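You operate a simulated robot arm through the tools that you are given. There is no shell and no other tool.

You run a simulated two-armed robot. Do the job below in one go: nothing can be reset, and whatever is moved stays where it is left.

JOB
Stack ring, bearing and collar on the tall post in card order.
Fine: the yellow set, by the tall card, number 1 lowest; push the yellow-band clip from the bench down on top.
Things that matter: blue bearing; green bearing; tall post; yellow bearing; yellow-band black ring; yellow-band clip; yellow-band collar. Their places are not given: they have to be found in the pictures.

Only the result counts: the job must be done as asked and must still hold three seconds after the hand-in. Knocking over, shifting, dropping, spilling or breaking anything else fails it.

ROBOT AND FRAMES
Two 7-joint arms with fingered hands on one trunk that stands fixed in place. Base frame: the origin is at the foot of the trunk, x ahead of it, y to its left, z up; the work surface is at about z = 0.87. Units: m, degrees, N and s.
The left shoulder is at [0.021, 0.208, 1.323], the right one opposite. Each reaches about 1.152 m from its shoulder. Payload 5 kg a hand.
Tool frame (each hand has its own): the origin (TCP) lies between the finger pads and is the grasp point; the fingertips stand 0.048 m ahead of it; z points along the fingers, y is the line along which they close. The gripper opens to 0.16 m; its body begins 0.056 m behind the TCP. The gripper is a hand of 4 fingers: y runs from the thumb to the fingers, the wrist lies at [-0.026, -0.142, -0.252] in the tool frame, and closing takes about 1.5 s.
Orientation is that of the tool frame in the base frame, as a unit quaternion [x, y, z, w]. With the fingers straight down and the wrist toward the robot, the tool's x, y and z point along [0, 1, 0], [1, 0, 0] and [0, 0, -1] of the base frame.

CONTROLS
- The arms move only by the tool move_arm. It takes "left_steps", "right_steps" or both (then of equal length, played together; a hand with none holds still); each is a list of rows, each an object (a shift or turn left out is 0, a gripper value left out holds the last) with "travel": the shift along the base's x, y, z in units of 40 mm (1.0 is 40 mm), a list of three; "angular": the turn, a rotation vector about the base's x, y, z in units of 8 degrees (1.0 is 8 degrees), a list of three; "grip": the opening in per cent of the stroke, from 0 (shut) to 100 (fully open). In form: [{"travel": [dx, dy, dz], "angular": [ax, ay, az], "grip": grip}, ...]. A call has 1 to 20 rows; each row shifts and turns the commanded pose from where the row before left it. A call with a number of a shift or a turn outside -1 to 1 is refused whole. A row lasts 0.2 s, in which the tool goes at most 0.05 m and 8.6 degrees; a call with a longer step from one row to the next is refused whole, and so is a gripper value outside its range. Where a pose cannot be reached the arm comes as near as it can. A force on the tool above 40 N (or 10 N above the force at the start of the call, whichever is more), or a blocked arm, ends the call early, and 0.2 s more pass. Each finger travels about 0.108 m/s and halts on what it meets, pressing with about 23 N; the grip force reading is that of the motor and also rises with nothing between the fingers. The clock runs only during rows and for 0.2 s after the last one: add rows that do not move to give the fingers time. It gives the time, the measured TCP pose, the force on the tool (base axes), the opening and the grip force at its end, in the units of the frame above (readings bear some noise), with the torque about the TCP (base axes, N m) and any sound that the robot's microphone picked up.
- Cameras (640 x 400 px; columns grow to the right, rows downward): "scene" is now at [0.0953, -0.0254, 1.5129]; the picture's right is [-0.29, -0.96, 0.00], its down [-0.56, 0.17, -0.81] and it looks along [0.78, -0.23, -0.58] (base axes); focal length 320 px, centre (320, 200). "left" rides on the left gripper at [-0.087, -0.133, -0.189] in its tool frame; the picture's right is [-0.83, -0.26, 0.49], its down [0.51, -0.71, 0.49] and it looks along [0.22, 0.66, 0.72] (tool axes); focal length 238 px, centre (320, 200). "right" rides on the right gripper at [0.087, -0.133, -0.189] in its tool frame; the picture's right is [-0.83, 0.26, -0.49], its down [-0.51, -0.71, 0.49] and it looks along [-0.22, 0.66, 0.72] (tool axes); focal length 238 px, centre (320, 200).
- grab_frame(camera): a new picture of that camera. It takes no simulated time.
- raise_lower(by): moves the trunk up (or, below 0, down) by that many m; the arms and the scene camera ride with it, the base frame stays. It gives what a move gives, with no picture.
- hand_shape(shape, hand): the hand has 4 fingers and takes this shape, open, in about a second: jaw (thumb against the fingers, like two jaws); tri (thumb and two fingers); tip (a fingertip pinch); poke (one finger out to press); point (the index stretched); flat (the hand flat); cup (the hand cupped); fist (a fist). The gripper value then closes the fingers along that shape, each until it touches; the sizes above hold for jaw. It gives what a move gives, with no picture.
- aim_head(pan, tilt): turns the head with the scene camera to pan (to the left, within 86 degrees either way) and tilt (down, from -29 to 69), counted from straight ahead of the robot. It gives what a move gives.
- measure_at(camera, pixels): for up to 12 pixels [column, row] of the newest picture of that camera ("zoom" is the newest enlarged one), the place [x, y, z] in the base frame of the surface seen there, good to about 0.003 m. It takes no simulated time.
- close_up(camera, box): a new picture of the part [left, top, right, bottom] of that camera's present view, enlarged. It takes no simulated time.
- sign_off(): hands the job in; it is judged then, once.

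Leave the grippers open and the arms clear of the work at the hand-in unless told otherwise.

The tools are called as name(argument=value, ...) on one line, values as JSON. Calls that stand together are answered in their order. move_arm: Moves the arms, as the interface text tells. Its arguments: {"type":"object","properties":{"left_steps":{"type":"array","items":{"type":"object","properties":{"travel":{"type":"array","items":{"type":"number"}},"angular":{"type":"array","items":{"type":"number"}},"grip":{"type":"number"}}}},"right_steps":{"type":"array","items":{"type":"object","properties":{"travel":{"type":"array","items":{"type":"number"}},"angular":{"type":"array","items":{"type":"number"}},"grip":{"type":"number"}}}}},"required":[]} The other tools are called the same way: raise_lower (by) moves the trunk up or down; hand_shape (shape, hand) gives the hand a shape; aim_head (pan, tilt) turns the head that bears the scene camera; grab_frame (camera) takes a picture; measure_at (camera, pixels) gives the place of the surface under pixels of a picture; close_up (camera, box) takes an enlarged picture of a part of a camera's view; sign_off () hands the job in.

At the start:

```text
t: 0.0
left_tool_pos: [0.8194, 0.1984, 1.1593]
left_tcp_rot: [0.707, 0.707, 0.0, -0.001]
left_ft_force: [-0.4, -0.3, 0.4]
left_moment: [-0.02, 0.02, 0.0]
left_grip_width: 0.1597
left_grip_force: 0.2
left_shape: jaw
right_tool_pos: [0.6015, -0.3699, 1.2161]
right_tcp_rot: [0.708, 0.707, 0.001, 0.0]
right_ft_force: [0.2, 0.2, -0.9]
right_moment: [0.01, -0.02, 0.0]
right_grip_width: 0.1594
right_grip_force: 0.0
right_shape: jaw
trunk travel left (down, up): [-0.325, 0.365]
head pan, tilt (commanded): [-16.6, 35.4]
```

scene: 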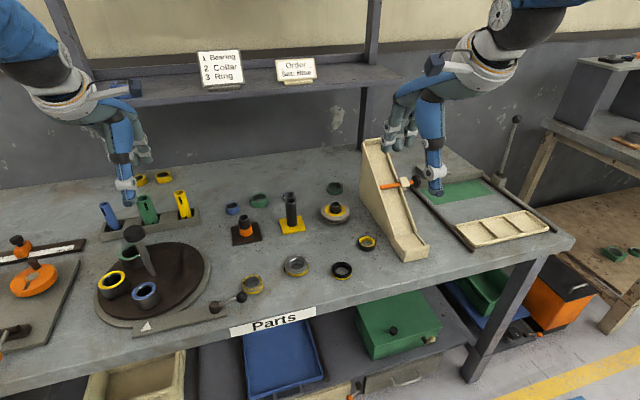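
right: 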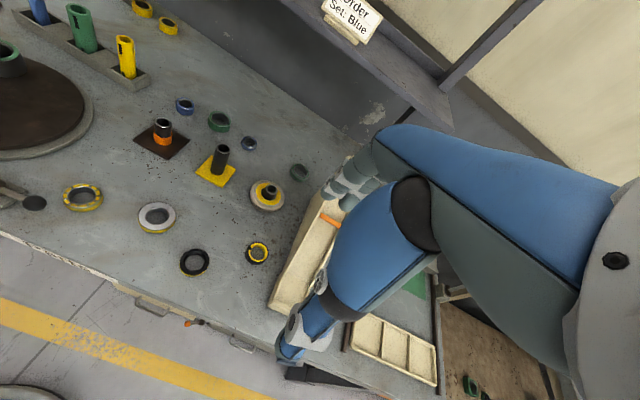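
left: 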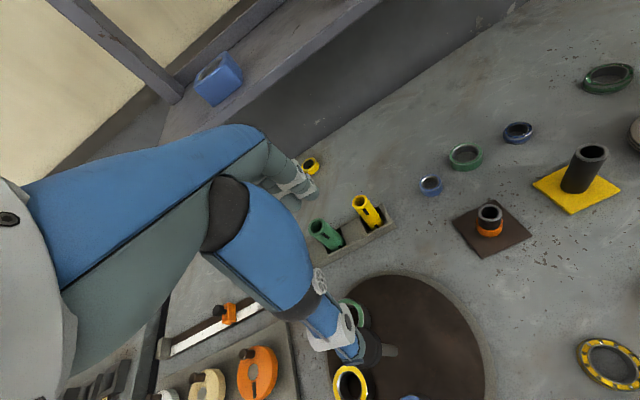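

I see a card reading "1 Bearing 2 Collar 3 Ring" at about (220,68), another card "Order Set: Blue" at (295,70), and many rings on the bench. I will take enlarged pictures of the cards and the bench parts first.

close_up(camera="scene", box=[180, 40, 340, 140])

close_up(camera="scene", box=[200, 170, 400, 300])

close_up(camera="scene", box=[0, 170, 240, 320])

close_up(camera="scene", box=[340, 110, 580, 260])

```text
4.00 times, centred on (260, 90) of scene
```

zoom: 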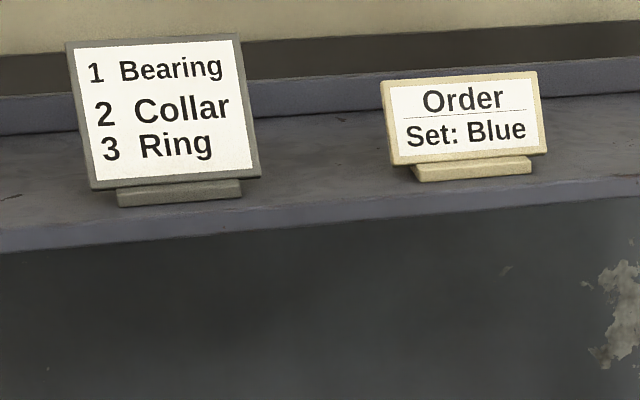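

```text
3.08 times, centred on (300, 235) of scene
```

zoom: 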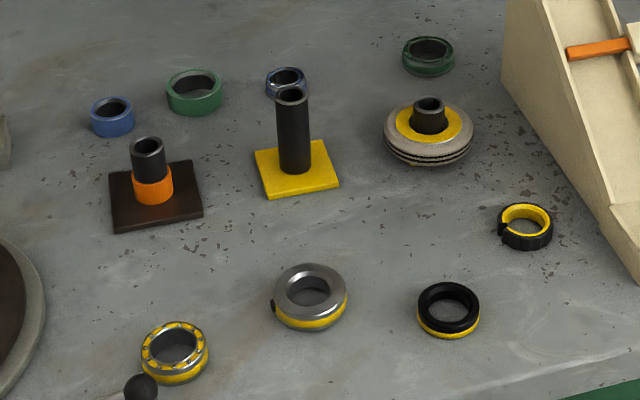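

```text
2.67 times, centred on (120, 245) of scene
```

zoom: 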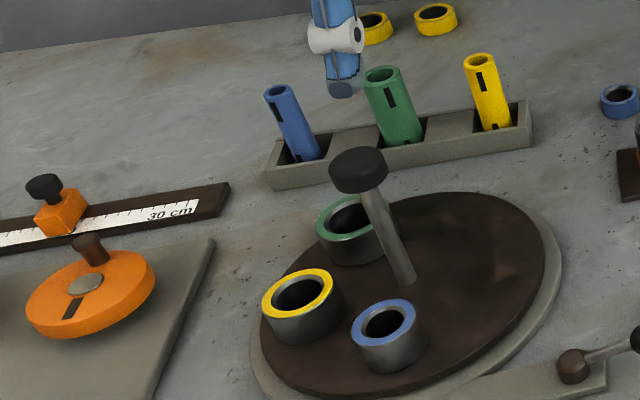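

```text
2.67 times, centred on (460, 185) of scene
```

zoom: 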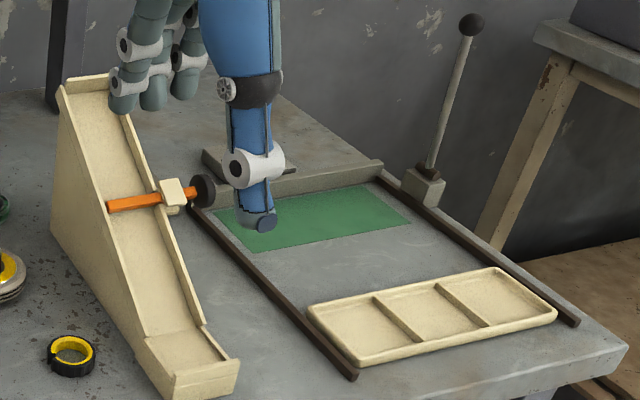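

The cards read "1 Bearing, 2 Collar, 3 Ring" (the tall one) and "Order Set: Blue" (the short one, which the job overrides). The job says yellow set by the tall card, so the order is bearing, collar, ring, then clip. Next I'll enlarge the candidate parts to tell them apart.

close_up(camera="scene", box=[225, 240, 305, 290])

measure_at(camera="zoom", pixels=[[320, 200], [100, 200]])

close_up(camera="scene", box=[305, 225, 385, 275])

close_up(camera="scene", box=[260, 180, 356, 240])

close_up(camera="scene", box=[90, 230, 250, 330])

close_up(camera="right", box=[40, 80, 320, 280])

```text
8.00 times, centred on (265, 265) of scene
```

zoom: 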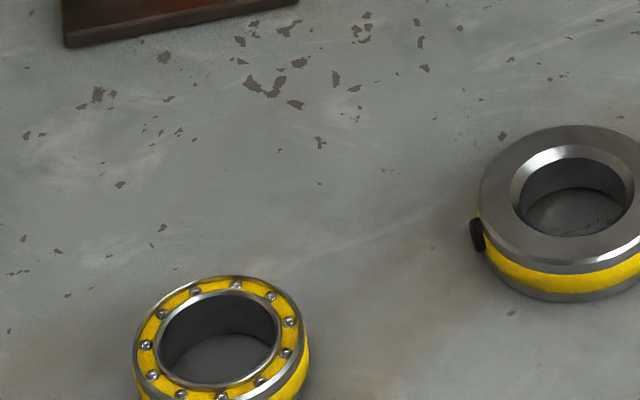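

```text
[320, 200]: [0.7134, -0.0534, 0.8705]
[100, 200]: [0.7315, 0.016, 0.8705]
```

```text
8.00 times, centred on (345, 250) of scene
```

zoom: 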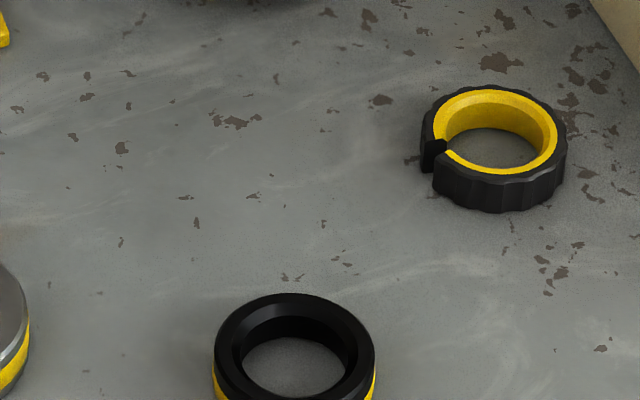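

```text
6.67 times, centred on (308, 210) of scene
```

zoom: 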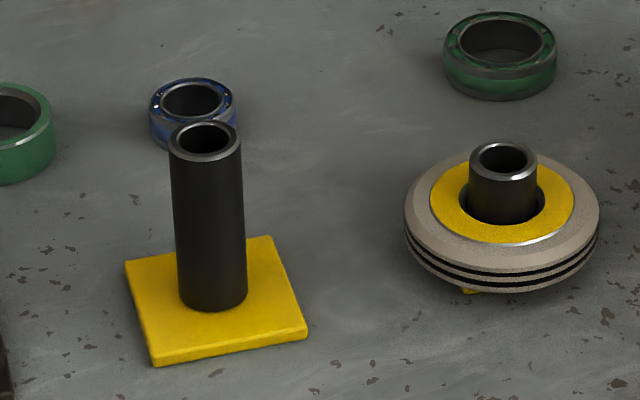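

```text
4.00 times, centred on (170, 280) of scene
```

zoom: 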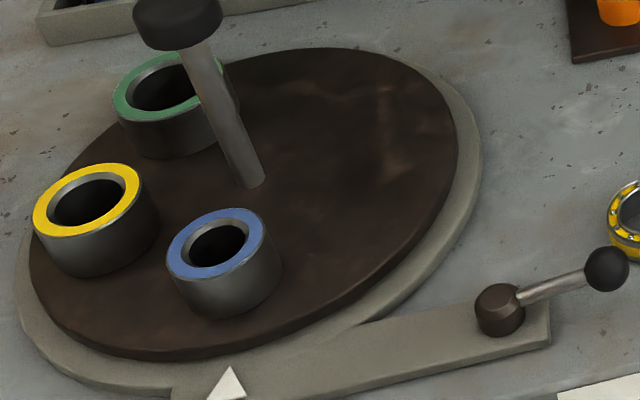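

```text
2.00 times, centred on (180, 180) of right
```

zoom: 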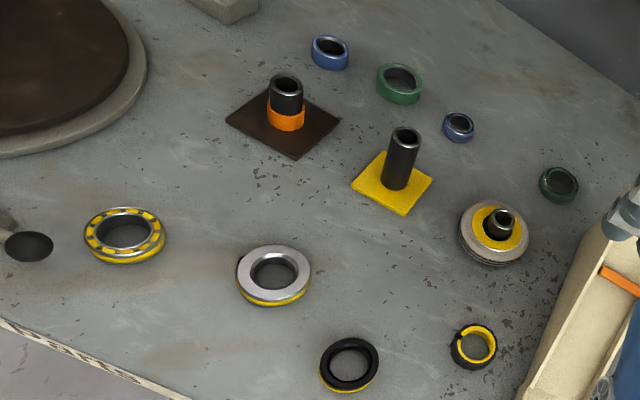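

The parts are clear now: a yellow ball bearing at (253,284), a yellow-band steel collar at (297,265), a yellow-band black ring at (342,270), a yellow-lined split clip at (367,243), and the tall post on a yellow base at (291,212). I will enlarge each and measure it, starting with the bearing.

close_up(camera="scene", box=[221, 264, 285, 304])

close_up(camera="scene", box=[265, 245, 329, 285])

close_up(camera="scene", box=[310, 250, 374, 290])

close_up(camera="scene", box=[335, 223, 399, 263])

close_up(camera="scene", box=[251, 187, 331, 237])

```text
10.00 times, centred on (253, 284) of scene
```

zoom: 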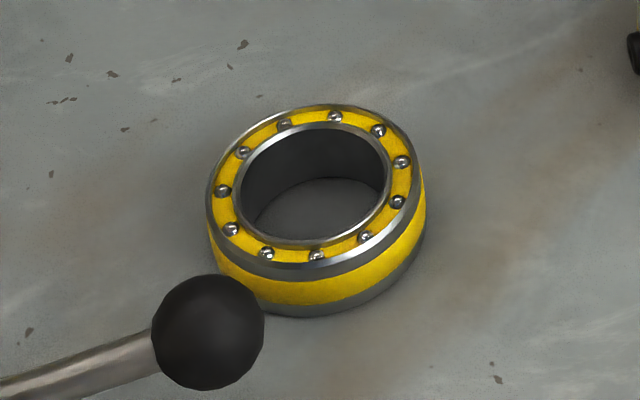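

```text
10.00 times, centred on (297, 265) of scene
```

zoom: 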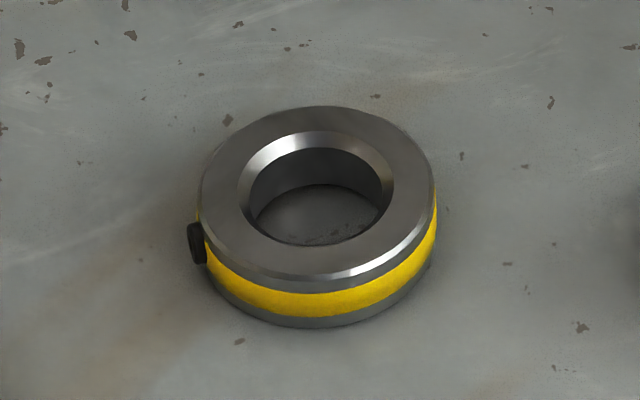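

```text
10.00 times, centred on (342, 270) of scene
```

zoom: 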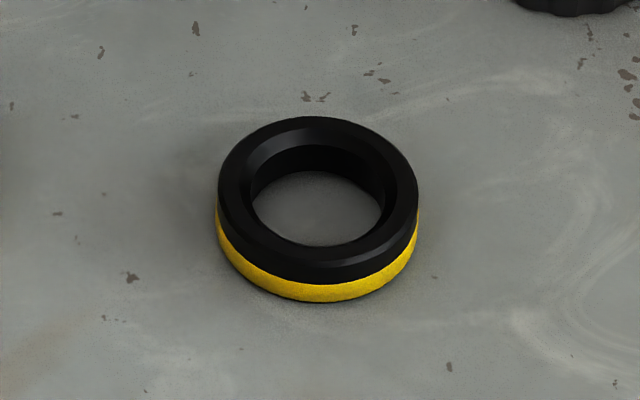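

```text
10.00 times, centred on (367, 243) of scene
```

zoom: 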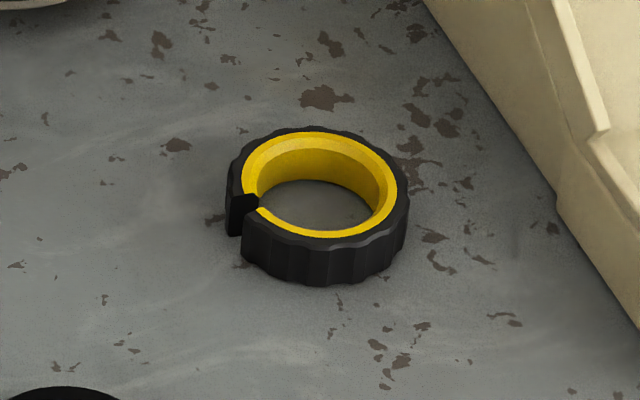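

```text
8.00 times, centred on (291, 212) of scene
```

zoom: 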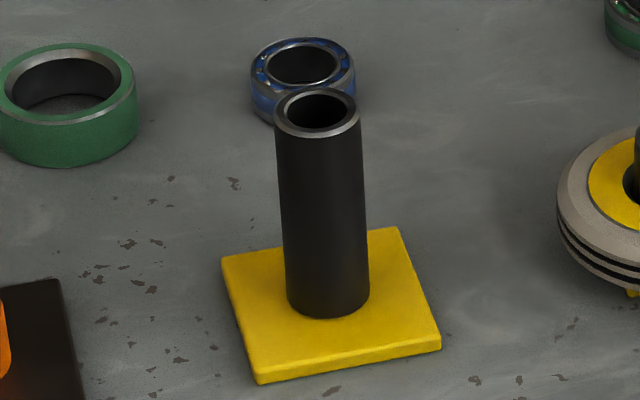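

The newest zoom is of the tall post. I'll measure its top rim, e.g. (277,115), (358,115), (318,90), (318,133), its foot, and its yellow base corners.

measure_at(camera="zoom", pixels=[[279, 117], [356, 117], [318, 91], [318, 134], [326, 250], [326, 310], [285, 250], [364, 250], [228, 262], [394, 236], [434, 346], [260, 375]])

measure_at(camera="scene", pixels=[[253, 275.2], [243, 284], [261.5, 279], [252, 290.5], [242.5, 280], [297, 256], [286, 263.5], [307.5, 264.5], [299, 272], [342, 262.5], [333, 269], [351, 269]])

```text
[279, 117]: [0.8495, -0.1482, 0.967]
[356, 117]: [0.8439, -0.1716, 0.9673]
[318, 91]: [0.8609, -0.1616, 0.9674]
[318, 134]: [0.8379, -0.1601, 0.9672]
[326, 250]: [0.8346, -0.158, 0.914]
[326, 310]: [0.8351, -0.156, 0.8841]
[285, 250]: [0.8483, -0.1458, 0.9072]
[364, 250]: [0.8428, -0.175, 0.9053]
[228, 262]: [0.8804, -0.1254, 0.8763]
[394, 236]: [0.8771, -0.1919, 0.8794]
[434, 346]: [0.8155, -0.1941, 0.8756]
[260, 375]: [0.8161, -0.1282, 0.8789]
```

```text
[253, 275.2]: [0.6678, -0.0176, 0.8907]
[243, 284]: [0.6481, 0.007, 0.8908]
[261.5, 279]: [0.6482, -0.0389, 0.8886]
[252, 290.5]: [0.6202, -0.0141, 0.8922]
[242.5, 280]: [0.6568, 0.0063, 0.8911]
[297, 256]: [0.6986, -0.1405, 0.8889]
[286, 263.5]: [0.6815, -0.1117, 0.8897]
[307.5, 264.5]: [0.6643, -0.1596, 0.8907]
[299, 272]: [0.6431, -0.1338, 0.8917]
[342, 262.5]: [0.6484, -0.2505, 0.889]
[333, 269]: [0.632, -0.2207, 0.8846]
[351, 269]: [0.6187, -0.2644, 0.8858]
```

The post stands at about (0.849, -0.160), with its top at z≈0.967 and its base top at ≈0.878. Next I'll enlarge the right hand in the scene view, around (430,120), to see how the fingers are laid out. I'll also measure the bearing's neighbours (the knob) and the blue bearing behind the post.

close_up(camera="scene", box=[350, 20, 542, 200])

measure_at(camera="scene", pixels=[[242, 297], [240, 300], [227, 302], [217, 309], [287, 183], [335, 186], [359, 236], [367, 234], [376, 243], [367, 251], [358.5, 243.5], [367, 246]])

close_up(camera="right", box=[240, 130, 560, 400])

```text
2.22 times, centred on (446, 110) of scene
```

zoom: 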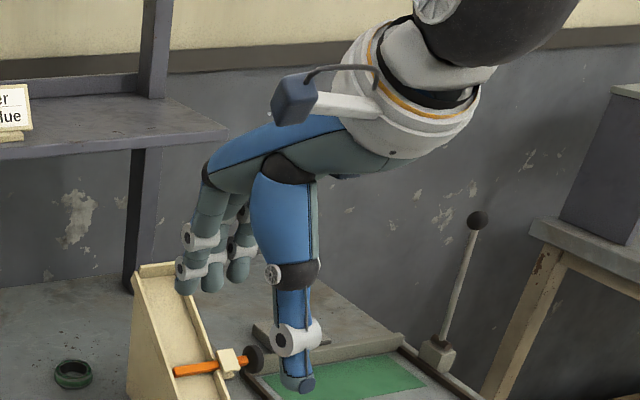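

```text
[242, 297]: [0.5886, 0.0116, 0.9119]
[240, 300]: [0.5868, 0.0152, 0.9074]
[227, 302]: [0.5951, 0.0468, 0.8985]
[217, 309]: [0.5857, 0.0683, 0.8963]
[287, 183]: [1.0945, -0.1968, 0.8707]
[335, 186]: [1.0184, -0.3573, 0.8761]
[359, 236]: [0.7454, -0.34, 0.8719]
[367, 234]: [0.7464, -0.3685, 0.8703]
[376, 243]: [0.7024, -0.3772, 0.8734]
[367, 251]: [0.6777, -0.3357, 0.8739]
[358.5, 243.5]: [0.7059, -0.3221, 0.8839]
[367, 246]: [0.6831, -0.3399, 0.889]
```

```text
1.48 times, centred on (400, 265) of right
```

zoom: 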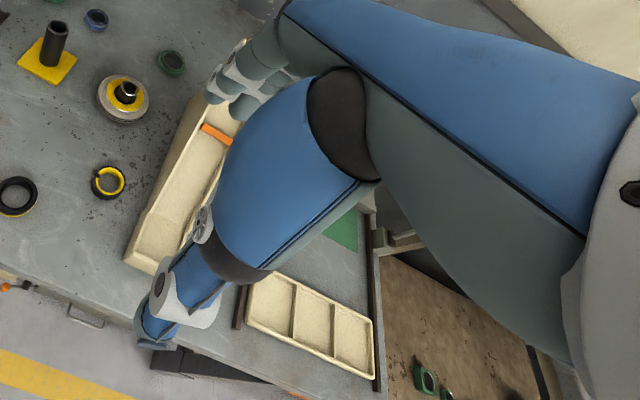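

The lever knob is at about (0.588, 0.013, 0.91), close to the bearing at (0.645, -0.016). I will turn the hand about 50° counter-clockwise so that the thumb and fingers stay clear of the knob. First I'll move the right hand high above the bearing and partly close it in free air, so I can see how the fingers lie.

move_arm(right_steps=[{"travel": [0.1, 0.885, -0.3], "angular": [0, 0, 0.625], "grip": 60}, {"travel": [0.1, 0.885, -0.3], "angular": [0, 0, 0.625]}, {"travel": [0.1, 0.885, -0.3], "angular": [0, 0, 0.625]}, {"travel": [0.1, 0.885, -0.3], "angular": [0, 0, 0.625]}, {"travel": [0.1, 0.885, -0.3], "angular": [0, 0, 0.625]}, {"travel": [0.1, 0.885, -0.3], "angular": [0, 0, 0.625]}, {"travel": [0.1, 0.885, -0.3], "angular": [0, 0, 0.625]}, {"travel": [0.1, 0.885, -0.3], "angular": [0, 0, 0.625]}, {"travel": [0.1, 0.885, -0.3], "angular": [0, 0, 0.625]}, {"travel": [0.1, 0.885, -0.3], "angular": [0, 0, 0.625]}, {}, {}])

grab_frame(camera="scene")

grab_frame(camera="right")

```text
t: 2.6
left_tool_pos: [0.8186, 0.1994, 1.1607]
left_tcp_rot: [0.707, 0.707, -0.001, 0.0]
left_ft_force: [-0.1, 1.8, -0.7]
left_moment: [-0.03, 0.04, 0.01]
left_grip_width: 0.1595
left_grip_force: 0.1
left_shape: jaw
right_tool_pos: [0.6384, -0.0172, 1.0983]
right_tcp_rot: [0.342, 0.94, 0.001, 0.0]
right_ft_force: [0.3, 1.6, -0.5]
right_moment: [-0.04, 0.06, 0.02]
right_grip_width: 0.0964
right_grip_force: 0.0
right_shape: jaw
trunk travel left (down, up): [-0.325, 0.365]
head pan, tilt (commanded): [-16.6, 35.4]
```

```text
taken
```

scene: 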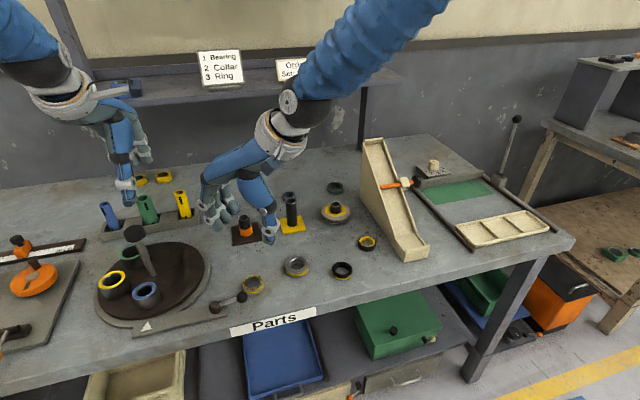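

```text
taken
```

right: 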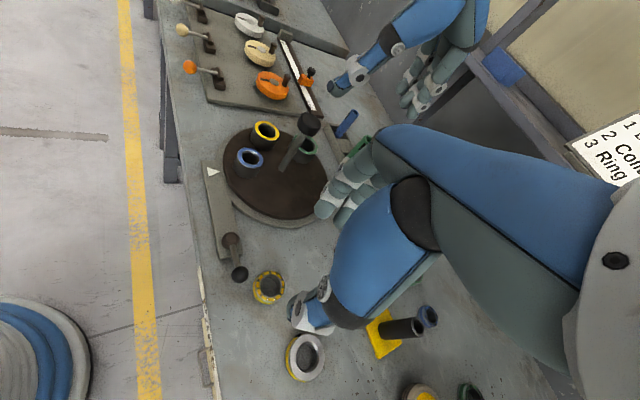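

The hand is above the bearing, turned 50°, with the opening at 0.096. The right camera shows the bearing at (269,287) and the knob at (239,274). I'll enlarge this view and measure the bearing's rim to find its centre accurately.

close_up(camera="right", box=[205, 245, 333, 325])

close_up(camera="scene", box=[160, 140, 320, 240])

```text
5.00 times, centred on (269, 285) of right
```

zoom: 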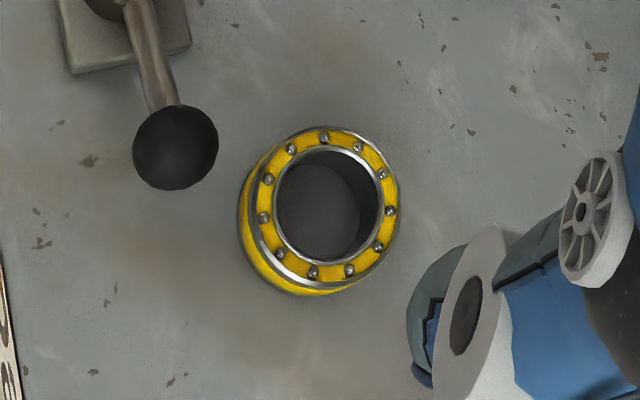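

```text
4.00 times, centred on (240, 190) of scene
```

zoom: 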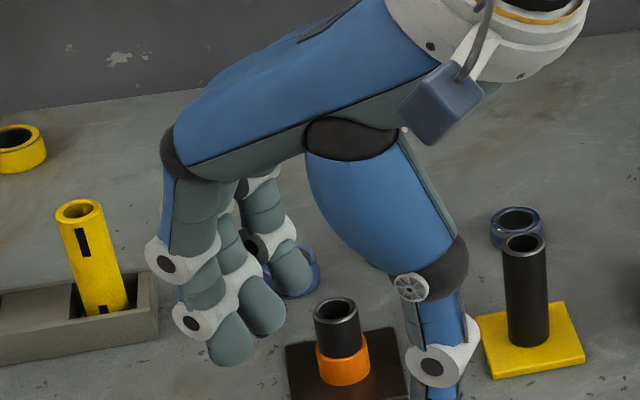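

I'll measure points on the bearing's top face in the right camera (annulus mid-points), and the fingertips and thumb tip in the scene view.

measure_at(camera="right", pixels=[[257.2, 286.5], [270, 272.6], [283, 287], [269.2, 299.6], [261, 276.5], [279.5, 276], [279.5, 297], [261, 297], [239.5, 274]])

measure_at(camera="scene", pixels=[[217, 228], [225.5, 222], [233, 212], [268, 240], [269, 232]])

```text
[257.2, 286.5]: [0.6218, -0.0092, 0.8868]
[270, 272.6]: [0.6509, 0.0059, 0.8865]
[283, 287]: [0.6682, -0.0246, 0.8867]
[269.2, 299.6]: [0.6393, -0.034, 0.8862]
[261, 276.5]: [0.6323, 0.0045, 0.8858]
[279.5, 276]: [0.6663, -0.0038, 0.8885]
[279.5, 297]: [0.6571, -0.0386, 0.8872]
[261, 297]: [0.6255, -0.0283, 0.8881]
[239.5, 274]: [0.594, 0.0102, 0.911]
```

```text
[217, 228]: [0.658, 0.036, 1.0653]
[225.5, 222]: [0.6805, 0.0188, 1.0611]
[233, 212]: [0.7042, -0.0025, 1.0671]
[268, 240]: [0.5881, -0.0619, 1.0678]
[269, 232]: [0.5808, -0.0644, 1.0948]
```

The bearing's centre is at (0.645, -0.016), with its top at z≈0.888. The fingers sit about 30 mm apart sideways. I'll descend partway, to a TCP z of about 0.96, correct x slightly, and then look again.

move_arm(right_steps=[{"travel": [0.05, 0.0, -0.85]}, {"travel": [0.05, 0.0, -0.85]}, {"travel": [0, 0.0, -0.85]}, {"travel": [0, 0, -0.85]}, {}, {}, {}])

grab_frame(camera="right")

close_up(camera="scene", box=[180, 200, 340, 300])

```text
t: 4.2
left_tool_pos: [0.8184, 0.1987, 1.1595]
left_tcp_rot: [0.707, 0.707, 0.0, 0.0]
left_ft_force: [-0.5, 0.9, 0.2]
left_moment: [0.02, -0.02, 0.01]
left_grip_width: 0.1596
left_grip_force: 0.2
left_shape: jaw
right_tool_pos: [0.6438, -0.017, 0.9608]
right_tcp_rot: [0.342, 0.94, -0.001, 0.001]
right_ft_force: [-0.1, 0.4, -0.4]
right_moment: [-0.03, -0.01, 0.02]
right_grip_width: 0.0964
right_grip_force: 0.0
right_shape: jaw
trunk travel left (down, up): [-0.325, 0.365]
head pan, tilt (commanded): [-16.6, 35.4]
```

```text
taken
```

right: 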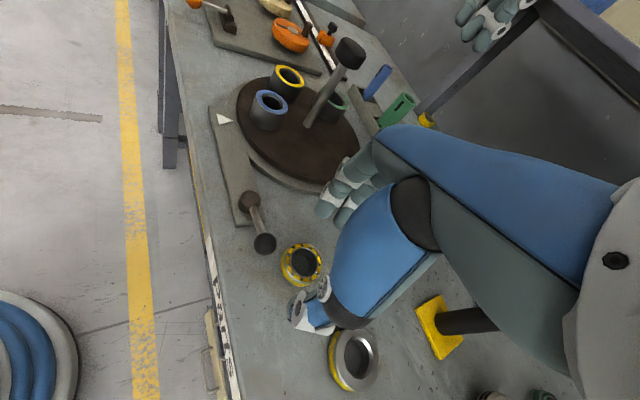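

```text
4.00 times, centred on (260, 250) of scene
```

zoom: 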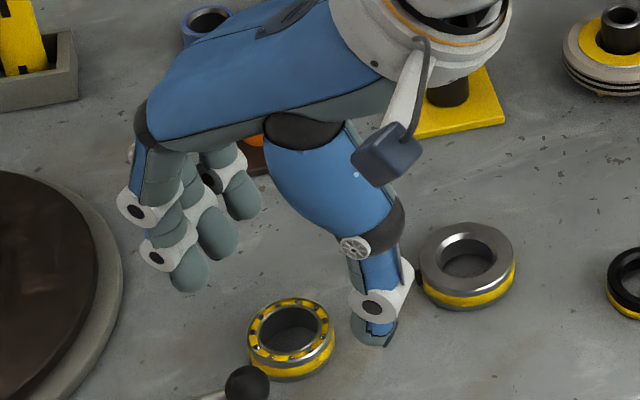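

The TCP reads (0.644, -0.017, 0.961) and the hand straddles the bearing clear of the knob and collar. I'll descend until the fingertips are a few mm above the bench (TCP z ≈ 0.924).

move_arm(right_steps=[{"travel": [0.03, 0.03, -0.5]}, {"travel": [0, 0, -0.42]}, {}, {}])

close_up(camera="scene", box=[180, 220, 340, 320])

close_up(camera="right", box=[220, 200, 380, 300])

```text
t: 5.2
left_tool_pos: [0.8193, 0.1988, 1.1605]
left_tcp_rot: [0.708, 0.707, 0.0, 0.0]
left_ft_force: [0.4, 0.4, 0.4]
left_moment: [0.02, 0.0, 0.0]
left_grip_width: 0.1595
left_grip_force: 0.0
left_shape: jaw
right_tool_pos: [0.6444, -0.0149, 0.9255]
right_tcp_rot: [0.342, 0.94, 0.0, 0.001]
right_ft_force: [-0.2, -0.5, -0.5]
right_moment: [0.0, 0.02, -0.03]
right_grip_width: 0.096
right_grip_force: 0.0
right_shape: jaw
trunk travel left (down, up): [-0.325, 0.365]
head pan, tilt (commanded): [-16.6, 35.4]
```

```text
4.00 times, centred on (260, 270) of scene
```

zoom: 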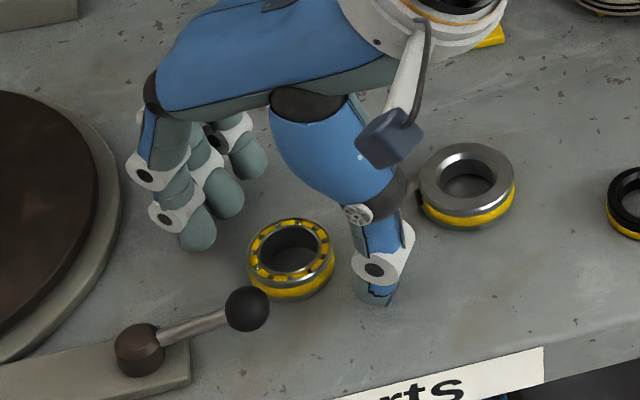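

```text
4.00 times, centred on (300, 250) of right
```

zoom: 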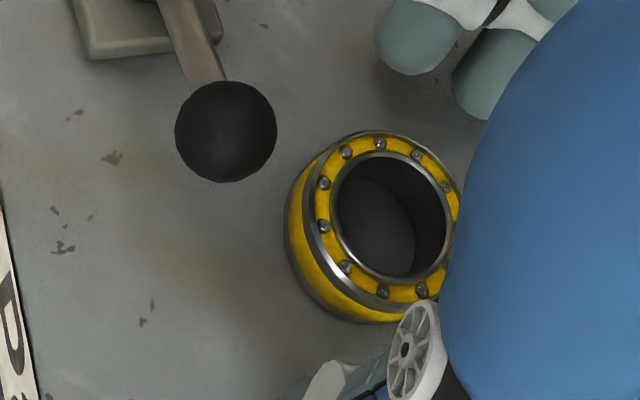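

The hand straddles the bearing with no contact force. I'll close the fingers on it now, with idle rows for time.

move_arm(right_steps=[{"grip": 45}, {"grip": 25}, {"grip": 10}, {}, {}, {}, {}, {}])

close_up(camera="scene", box=[180, 220, 340, 320])

close_up(camera="right", box=[220, 200, 380, 300])

```text
t: 7.0
left_tool_pos: [0.8192, 0.2, 1.159]
left_tcp_rot: [0.707, 0.707, 0.0, 0.0]
left_ft_force: [-0.2, 0.0, 0.8]
left_moment: [0.0, 0.01, -0.02]
left_grip_width: 0.1596
left_grip_force: 0.1
left_shape: jaw
right_tool_pos: [0.6442, -0.014, 0.9256]
right_tcp_rot: [0.342, 0.94, 0.0, 0.0]
right_ft_force: [1.2, -0.4, 0.1]
right_moment: [0.01, 0.0, 0.0]
right_grip_width: 0.042
right_grip_force: 23.2
right_shape: jaw
trunk travel left (down, up): [-0.325, 0.365]
head pan, tilt (commanded): [-16.6, 35.4]
```

```text
4.00 times, centred on (260, 270) of scene
```

zoom: 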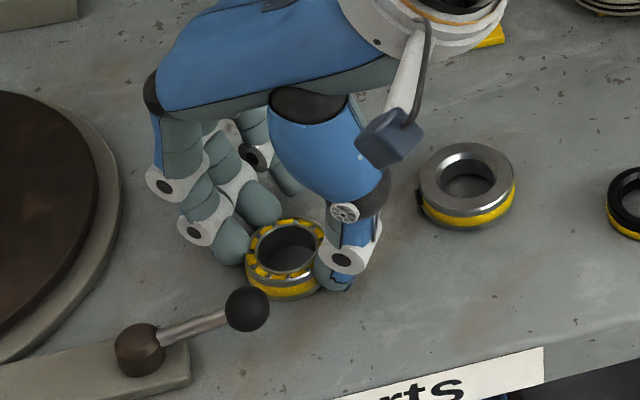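

```text
4.00 times, centred on (300, 250) of right
```

zoom: 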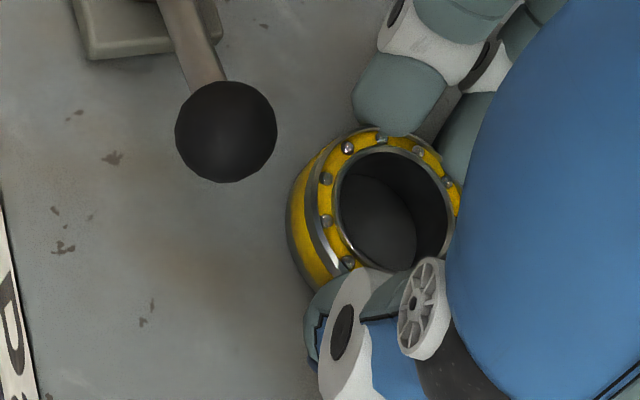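

The grip reads 23 N with the bearing between the thumb and fingers. I'll lift it straight up and look.

move_arm(right_steps=[{"travel": [0, 0, 0.3]}, {"travel": [0, 0, 0.6]}, {"travel": [0, 0, 0.9]}, {"travel": [0, 0, 0.9]}, {"travel": [0, 0, 0.9]}, {}, {}, {}])

grab_frame(camera="scene")

close_up(camera="right", box=[220, 200, 380, 300])

close_up(camera="scene", box=[180, 180, 340, 280])

```text
t: 8.8
left_tool_pos: [0.8186, 0.1982, 1.1587]
left_tcp_rot: [0.707, 0.707, -0.001, 0.0]
left_ft_force: [-0.2, 0.3, 0.1]
left_moment: [0.0, 0.02, 0.0]
left_grip_width: 0.1599
left_grip_force: 0.0
left_shape: jaw
right_tool_pos: [0.6454, -0.0167, 1.069]
right_tcp_rot: [0.342, 0.94, 0.0, 0.0]
right_ft_force: [0.7, 0.0, -1.5]
right_moment: [0.0, -0.02, -0.01]
right_grip_width: 0.0422
right_grip_force: 23.2
right_shape: jaw
trunk travel left (down, up): [-0.325, 0.365]
head pan, tilt (commanded): [-16.6, 35.4]
```

```text
taken
```

scene: 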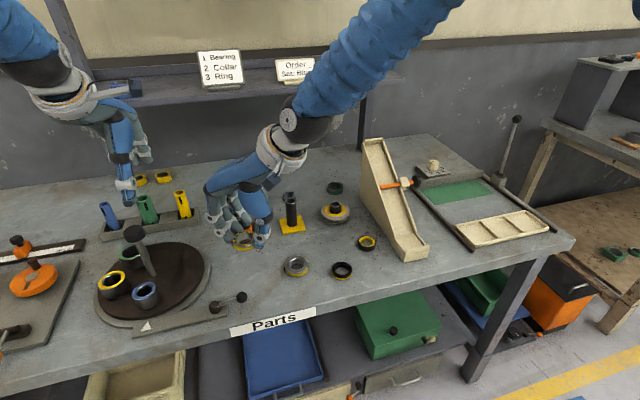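

```text
4.00 times, centred on (300, 250) of right
```

zoom: 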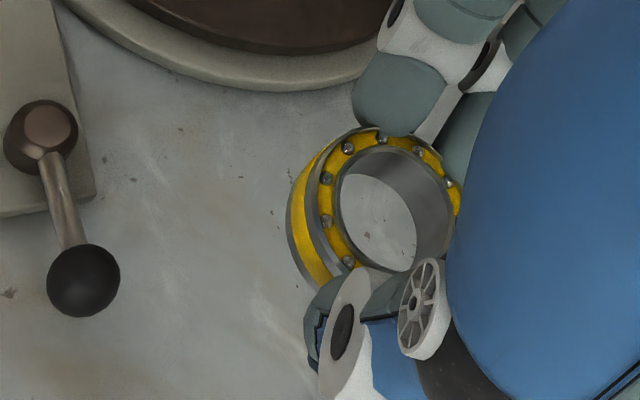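

```text
4.00 times, centred on (260, 230) of scene
```

zoom: 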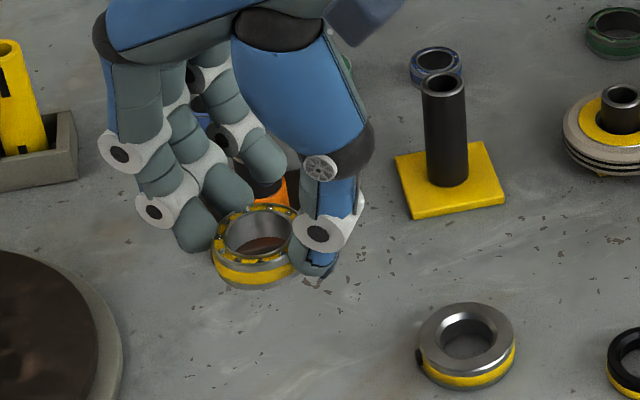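

The bearing came up level. I'll measure its balls and top-face points in the right-hand camera to find its exact centre relative to the TCP.

measure_at(camera="right", pixels=[[301.25, 244.75], [307, 237], [315.5, 234.75], [324.75, 237.75], [332, 245.5], [301.5, 255], [307, 265.5], [304, 240.5], [311, 235.5], [320, 235.5], [300.6, 250], [304, 260.5]])

measure_at(camera="zoom", pixels=[[219, 240], [227, 253], [242, 262], [262, 264], [235, 213], [262, 207], [290, 212], [285, 256], [215, 262], [240, 275], [280, 272]])

```text
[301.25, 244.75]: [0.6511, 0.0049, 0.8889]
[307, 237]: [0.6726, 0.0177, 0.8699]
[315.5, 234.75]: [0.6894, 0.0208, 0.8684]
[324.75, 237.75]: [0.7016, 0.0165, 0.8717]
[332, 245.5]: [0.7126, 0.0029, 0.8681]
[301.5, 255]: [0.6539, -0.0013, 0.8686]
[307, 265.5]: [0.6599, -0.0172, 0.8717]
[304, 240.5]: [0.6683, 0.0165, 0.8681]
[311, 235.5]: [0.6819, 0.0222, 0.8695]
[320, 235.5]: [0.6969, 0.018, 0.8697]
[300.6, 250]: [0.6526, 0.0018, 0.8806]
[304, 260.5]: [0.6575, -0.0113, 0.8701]
```

```text
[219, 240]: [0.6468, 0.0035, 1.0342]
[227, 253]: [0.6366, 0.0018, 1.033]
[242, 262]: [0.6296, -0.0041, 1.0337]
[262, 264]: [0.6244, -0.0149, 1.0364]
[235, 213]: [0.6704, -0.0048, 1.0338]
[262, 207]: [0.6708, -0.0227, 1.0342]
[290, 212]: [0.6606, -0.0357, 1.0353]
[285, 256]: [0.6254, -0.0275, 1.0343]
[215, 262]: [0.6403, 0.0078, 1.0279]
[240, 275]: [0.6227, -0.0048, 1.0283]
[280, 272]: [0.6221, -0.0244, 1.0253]
```

The in-hand bearing's centre is near (0.648, -0.017), close to the TCP. Next I'll refine the post's centre with more rim points from a fresh close view.

close_up(camera="scene", box=[267, 182, 315, 212])

```text
13.33 times, centred on (291, 197) of scene
```

zoom: 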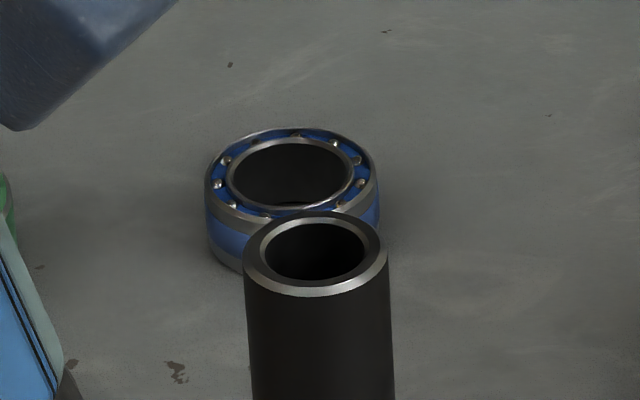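

measure_at(camera="zoom", pixels=[[254, 252], [377, 252], [316, 216], [316, 288], [270, 226], [361, 226], [272, 279], [360, 279], [292, 134], [215, 185], [370, 170], [280, 212]])

```text
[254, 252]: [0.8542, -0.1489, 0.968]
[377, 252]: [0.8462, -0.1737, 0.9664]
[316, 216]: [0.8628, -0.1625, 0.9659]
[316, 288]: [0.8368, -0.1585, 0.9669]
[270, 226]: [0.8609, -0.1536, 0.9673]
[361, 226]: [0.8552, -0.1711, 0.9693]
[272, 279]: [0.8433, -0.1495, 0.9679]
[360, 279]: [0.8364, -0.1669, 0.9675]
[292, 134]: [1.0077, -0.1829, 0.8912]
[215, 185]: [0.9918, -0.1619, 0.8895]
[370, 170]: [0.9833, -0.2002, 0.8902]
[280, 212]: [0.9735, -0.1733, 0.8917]
```

The post's centre is (0.8494, -0.1606), and the blue bearing sits about 0.14 m behind it. I'll now measure the held bearing more finely around (245,238).

close_up(camera="scene", box=[220, 220, 276, 255])

```text
11.43 times, centred on (248, 238) of scene
```

zoom: 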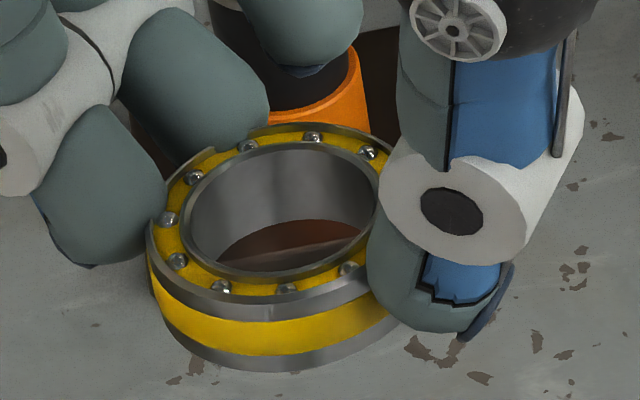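

measure_at(camera="zoom", pixels=[[193, 178], [247, 147], [312, 137], [369, 153], [168, 219], [177, 260], [221, 286], [287, 290], [350, 268], [153, 235], [250, 303], [195, 287]])

```text
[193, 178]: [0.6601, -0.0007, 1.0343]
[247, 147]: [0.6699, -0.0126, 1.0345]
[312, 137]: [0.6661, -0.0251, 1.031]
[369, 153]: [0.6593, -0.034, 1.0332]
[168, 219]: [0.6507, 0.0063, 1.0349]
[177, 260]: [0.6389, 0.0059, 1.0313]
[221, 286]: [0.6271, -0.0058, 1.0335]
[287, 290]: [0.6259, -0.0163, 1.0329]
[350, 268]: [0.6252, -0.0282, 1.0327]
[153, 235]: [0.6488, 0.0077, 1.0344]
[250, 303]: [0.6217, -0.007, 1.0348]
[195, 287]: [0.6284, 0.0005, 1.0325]
```

The circle fit puts the held bearing's centre at about (0.646, -0.016), essentially on the TCP. I'll carry it at this height (bearing bottom about 45 mm above the post top) to above the post.

move_arm(right_steps=[{"travel": [0.4, -0.28, 0]}, {"travel": [0.7, -0.5, 0]}, {"travel": [0.8, -0.57, 0]}, {"travel": [0.8, -0.57, 0]}, {"travel": [0.8, -0.57, 0]}, {"travel": [0.8, -0.57, 0]}, {"travel": [0.5, -0.36, 0]}, {"travel": [0.28, -0.2, 0]}, {}, {}, {}])

grab_frame(camera="scene")

close_up(camera="scene", box=[251, 160, 331, 210])

grab_frame(camera="right")

```text
t: 11.2
left_tool_pos: [0.8194, 0.1979, 1.1605]
left_tcp_rot: [0.707, 0.707, 0.0, 0.0]
left_ft_force: [0.0, 0.1, -0.4]
left_moment: [0.01, -0.01, 0.02]
left_grip_width: 0.1598
left_grip_force: 0.2
left_shape: jaw
right_tool_pos: [0.8488, -0.1619, 1.0668]
right_tcp_rot: [0.342, 0.94, 0.0, -0.001]
right_ft_force: [0.1, 0.0, -1.1]
right_moment: [0.02, -0.02, -0.01]
right_grip_width: 0.0417
right_grip_force: 22.9
right_shape: jaw
trunk travel left (down, up): [-0.325, 0.365]
head pan, tilt (commanded): [-16.6, 35.4]
```

```text
taken
```

scene: 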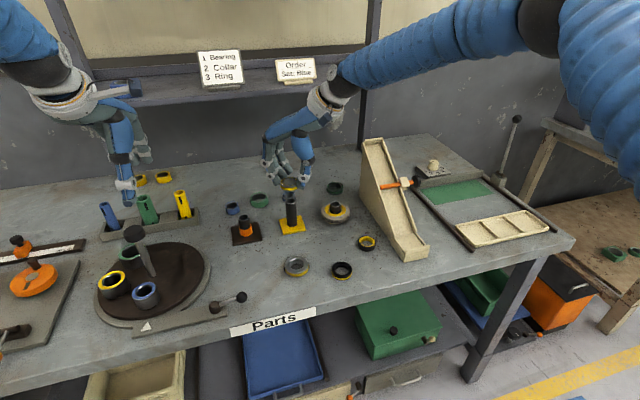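

```text
8.00 times, centred on (291, 185) of scene
```

zoom: 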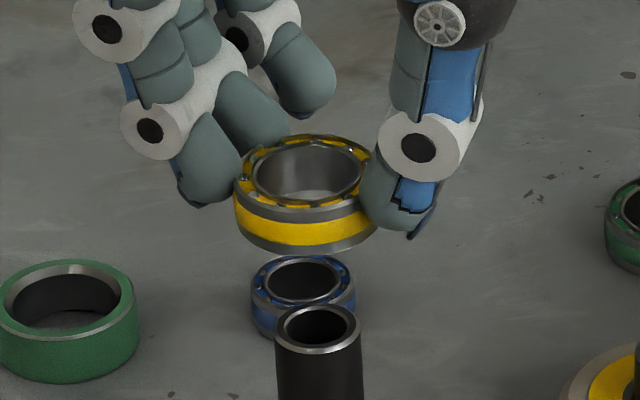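

```text
taken
```

right: 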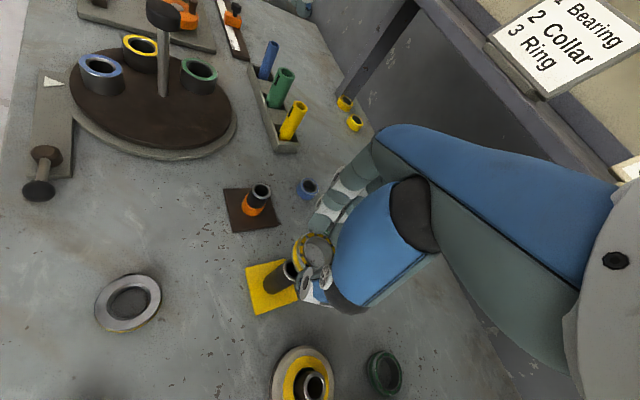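

The bearing hangs above the post. I'll measure its visible rim in this zoom and re-measure the post for the remaining offset.

measure_at(camera="zoom", pixels=[[247, 178], [249, 192], [260, 202], [285, 208], [315, 209], [340, 206], [262, 151], [290, 141], [320, 139], [345, 145], [359, 154], [305, 235]])

close_up(camera="scene", box=[267, 165, 315, 195])

```text
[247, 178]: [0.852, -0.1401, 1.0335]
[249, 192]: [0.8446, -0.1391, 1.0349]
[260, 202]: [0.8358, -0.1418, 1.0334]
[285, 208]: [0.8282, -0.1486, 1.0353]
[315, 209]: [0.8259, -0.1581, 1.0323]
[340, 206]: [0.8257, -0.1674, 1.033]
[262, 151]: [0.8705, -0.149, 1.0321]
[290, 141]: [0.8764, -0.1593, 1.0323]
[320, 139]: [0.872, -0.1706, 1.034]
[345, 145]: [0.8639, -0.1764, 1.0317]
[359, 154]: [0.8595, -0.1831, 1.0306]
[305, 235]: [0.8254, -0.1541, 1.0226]
```

```text
13.33 times, centred on (291, 180) of scene
```

zoom: 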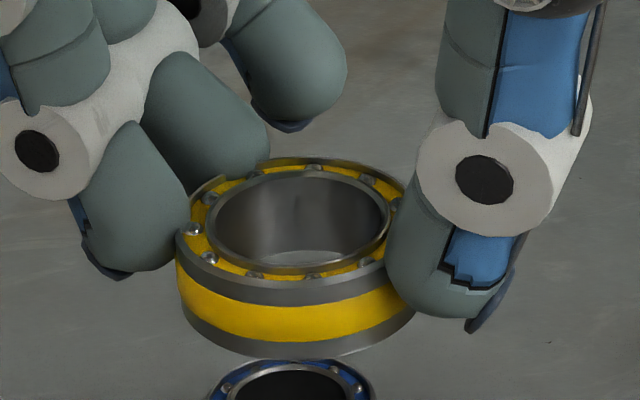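

The fitted centre is (0.8496, -0.1613) against the post's (0.8494, -0.1606), which is within 1 mm. I'll lower in small steps until the bearing is just above the post top, then check.

move_arm(right_steps=[{"travel": [0, 0.01, -0.45]}, {"travel": [0, 0, -0.45]}, {}, {}])

close_up(camera="scene", box=[259, 170, 323, 210])

close_up(camera="right", box=[230, 220, 390, 320])

```text
t: 12.2
left_tool_pos: [0.8203, 0.1985, 1.1586]
left_tcp_rot: [0.708, 0.707, -0.001, -0.001]
left_ft_force: [0.3, -0.7, -0.1]
left_moment: [0.04, 0.03, -0.02]
left_grip_width: 0.1598
left_grip_force: 0.0
left_shape: jaw
right_tool_pos: [0.8488, -0.1586, 1.0313]
right_tcp_rot: [0.343, 0.939, 0.0, -0.001]
right_ft_force: [-0.4, -0.1, -1.0]
right_moment: [0.01, 0.02, -0.01]
right_grip_width: 0.0418
right_grip_force: 22.6
right_shape: jaw
trunk travel left (down, up): [-0.325, 0.365]
head pan, tilt (commanded): [-16.6, 35.4]
```

```text
10.00 times, centred on (291, 190) of scene
```

zoom: 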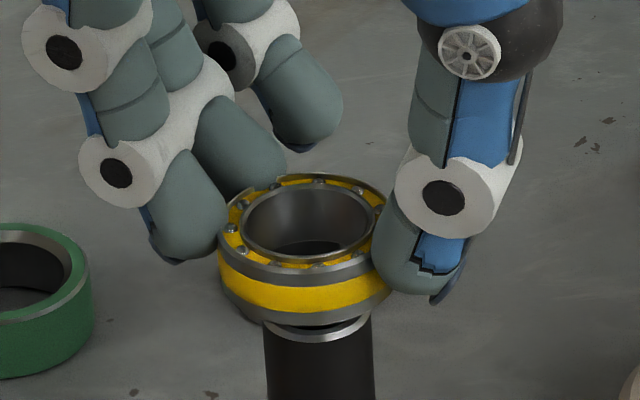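

```text
4.00 times, centred on (310, 270) of right
```

zoom: 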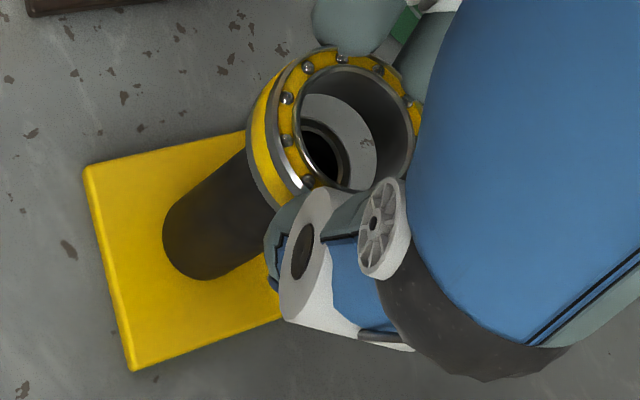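

Force is still about zero. I want a closer look at the lateral alignment of the bearing bottom and post top before lowering further.

close_up(camera="scene", box=[275, 182, 307, 202])

measure_at(camera="scene", pixels=[[283.2, 191.5], [283, 193.5], [284.5, 195.5], [287, 196.2], [291, 196.5], [295, 195.5], [284.5, 189.3], [288, 188.2], [292, 188], [296, 189.4]])

```text
16.00 times, centred on (291, 192) of scene
```

zoom: 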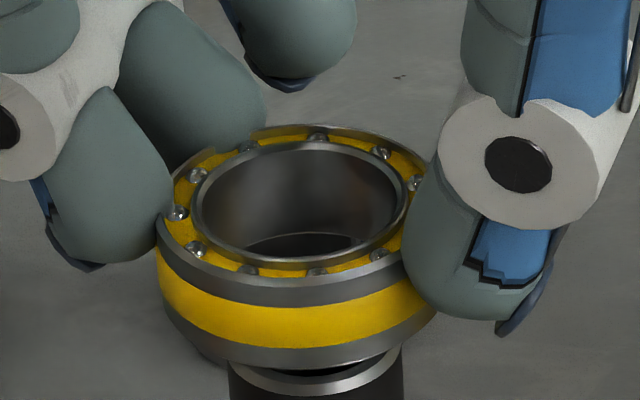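

```text
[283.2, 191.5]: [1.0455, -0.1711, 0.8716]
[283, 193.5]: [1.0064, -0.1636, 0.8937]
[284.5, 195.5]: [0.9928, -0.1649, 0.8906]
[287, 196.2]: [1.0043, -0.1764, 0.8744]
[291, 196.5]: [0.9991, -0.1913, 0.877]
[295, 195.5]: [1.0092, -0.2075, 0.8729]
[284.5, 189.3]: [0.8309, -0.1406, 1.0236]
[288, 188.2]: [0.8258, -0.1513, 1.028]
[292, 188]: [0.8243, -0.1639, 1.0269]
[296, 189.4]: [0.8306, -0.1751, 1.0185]
```

measure_at uses the latest full picture, so I'll take a fresh one and measure again.

grab_frame(camera="scene")

close_up(camera="scene", box=[275, 182, 307, 202])

measure_at(camera="zoom", pixels=[[180, 213], [197, 248], [250, 270], [317, 272], [378, 255], [197, 177], [246, 147], [318, 137], [380, 153], [415, 184], [240, 378], [390, 372]])

measure_at(camera="zoom", pixels=[[162, 275], [170, 300], [200, 325], [250, 342], [300, 345], [350, 338], [400, 322], [425, 305], [175, 325], [250, 360], [350, 357], [420, 330]])

```text
taken
```

scene: 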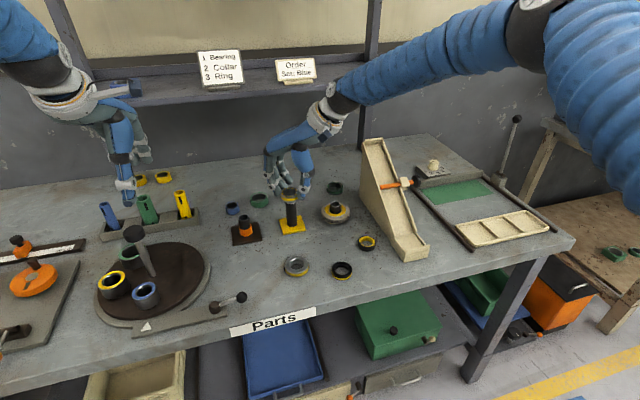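

```text
16.00 times, centred on (291, 192) of scene
```

zoom: 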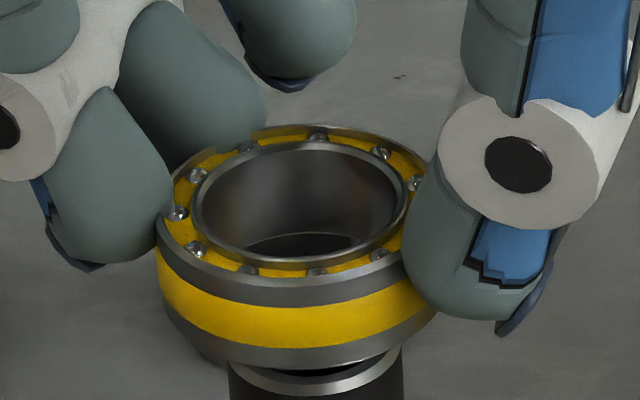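

```text
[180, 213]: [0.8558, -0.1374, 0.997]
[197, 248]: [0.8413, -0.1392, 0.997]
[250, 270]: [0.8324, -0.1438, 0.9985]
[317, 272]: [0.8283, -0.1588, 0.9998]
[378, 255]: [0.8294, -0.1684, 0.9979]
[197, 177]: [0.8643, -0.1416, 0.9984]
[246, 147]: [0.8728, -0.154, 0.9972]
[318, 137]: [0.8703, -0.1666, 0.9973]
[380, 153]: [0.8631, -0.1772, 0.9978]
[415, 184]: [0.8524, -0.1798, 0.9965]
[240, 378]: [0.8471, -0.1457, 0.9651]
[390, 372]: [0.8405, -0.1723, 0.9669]
```

```text
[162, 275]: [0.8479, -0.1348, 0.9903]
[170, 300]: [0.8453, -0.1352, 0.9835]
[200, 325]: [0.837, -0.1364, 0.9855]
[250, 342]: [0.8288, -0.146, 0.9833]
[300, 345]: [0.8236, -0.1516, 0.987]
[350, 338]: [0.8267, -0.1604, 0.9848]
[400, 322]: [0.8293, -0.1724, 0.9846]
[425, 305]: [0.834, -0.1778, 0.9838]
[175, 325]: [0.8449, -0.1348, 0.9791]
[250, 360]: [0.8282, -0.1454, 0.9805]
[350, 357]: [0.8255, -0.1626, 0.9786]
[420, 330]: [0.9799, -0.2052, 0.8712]
```

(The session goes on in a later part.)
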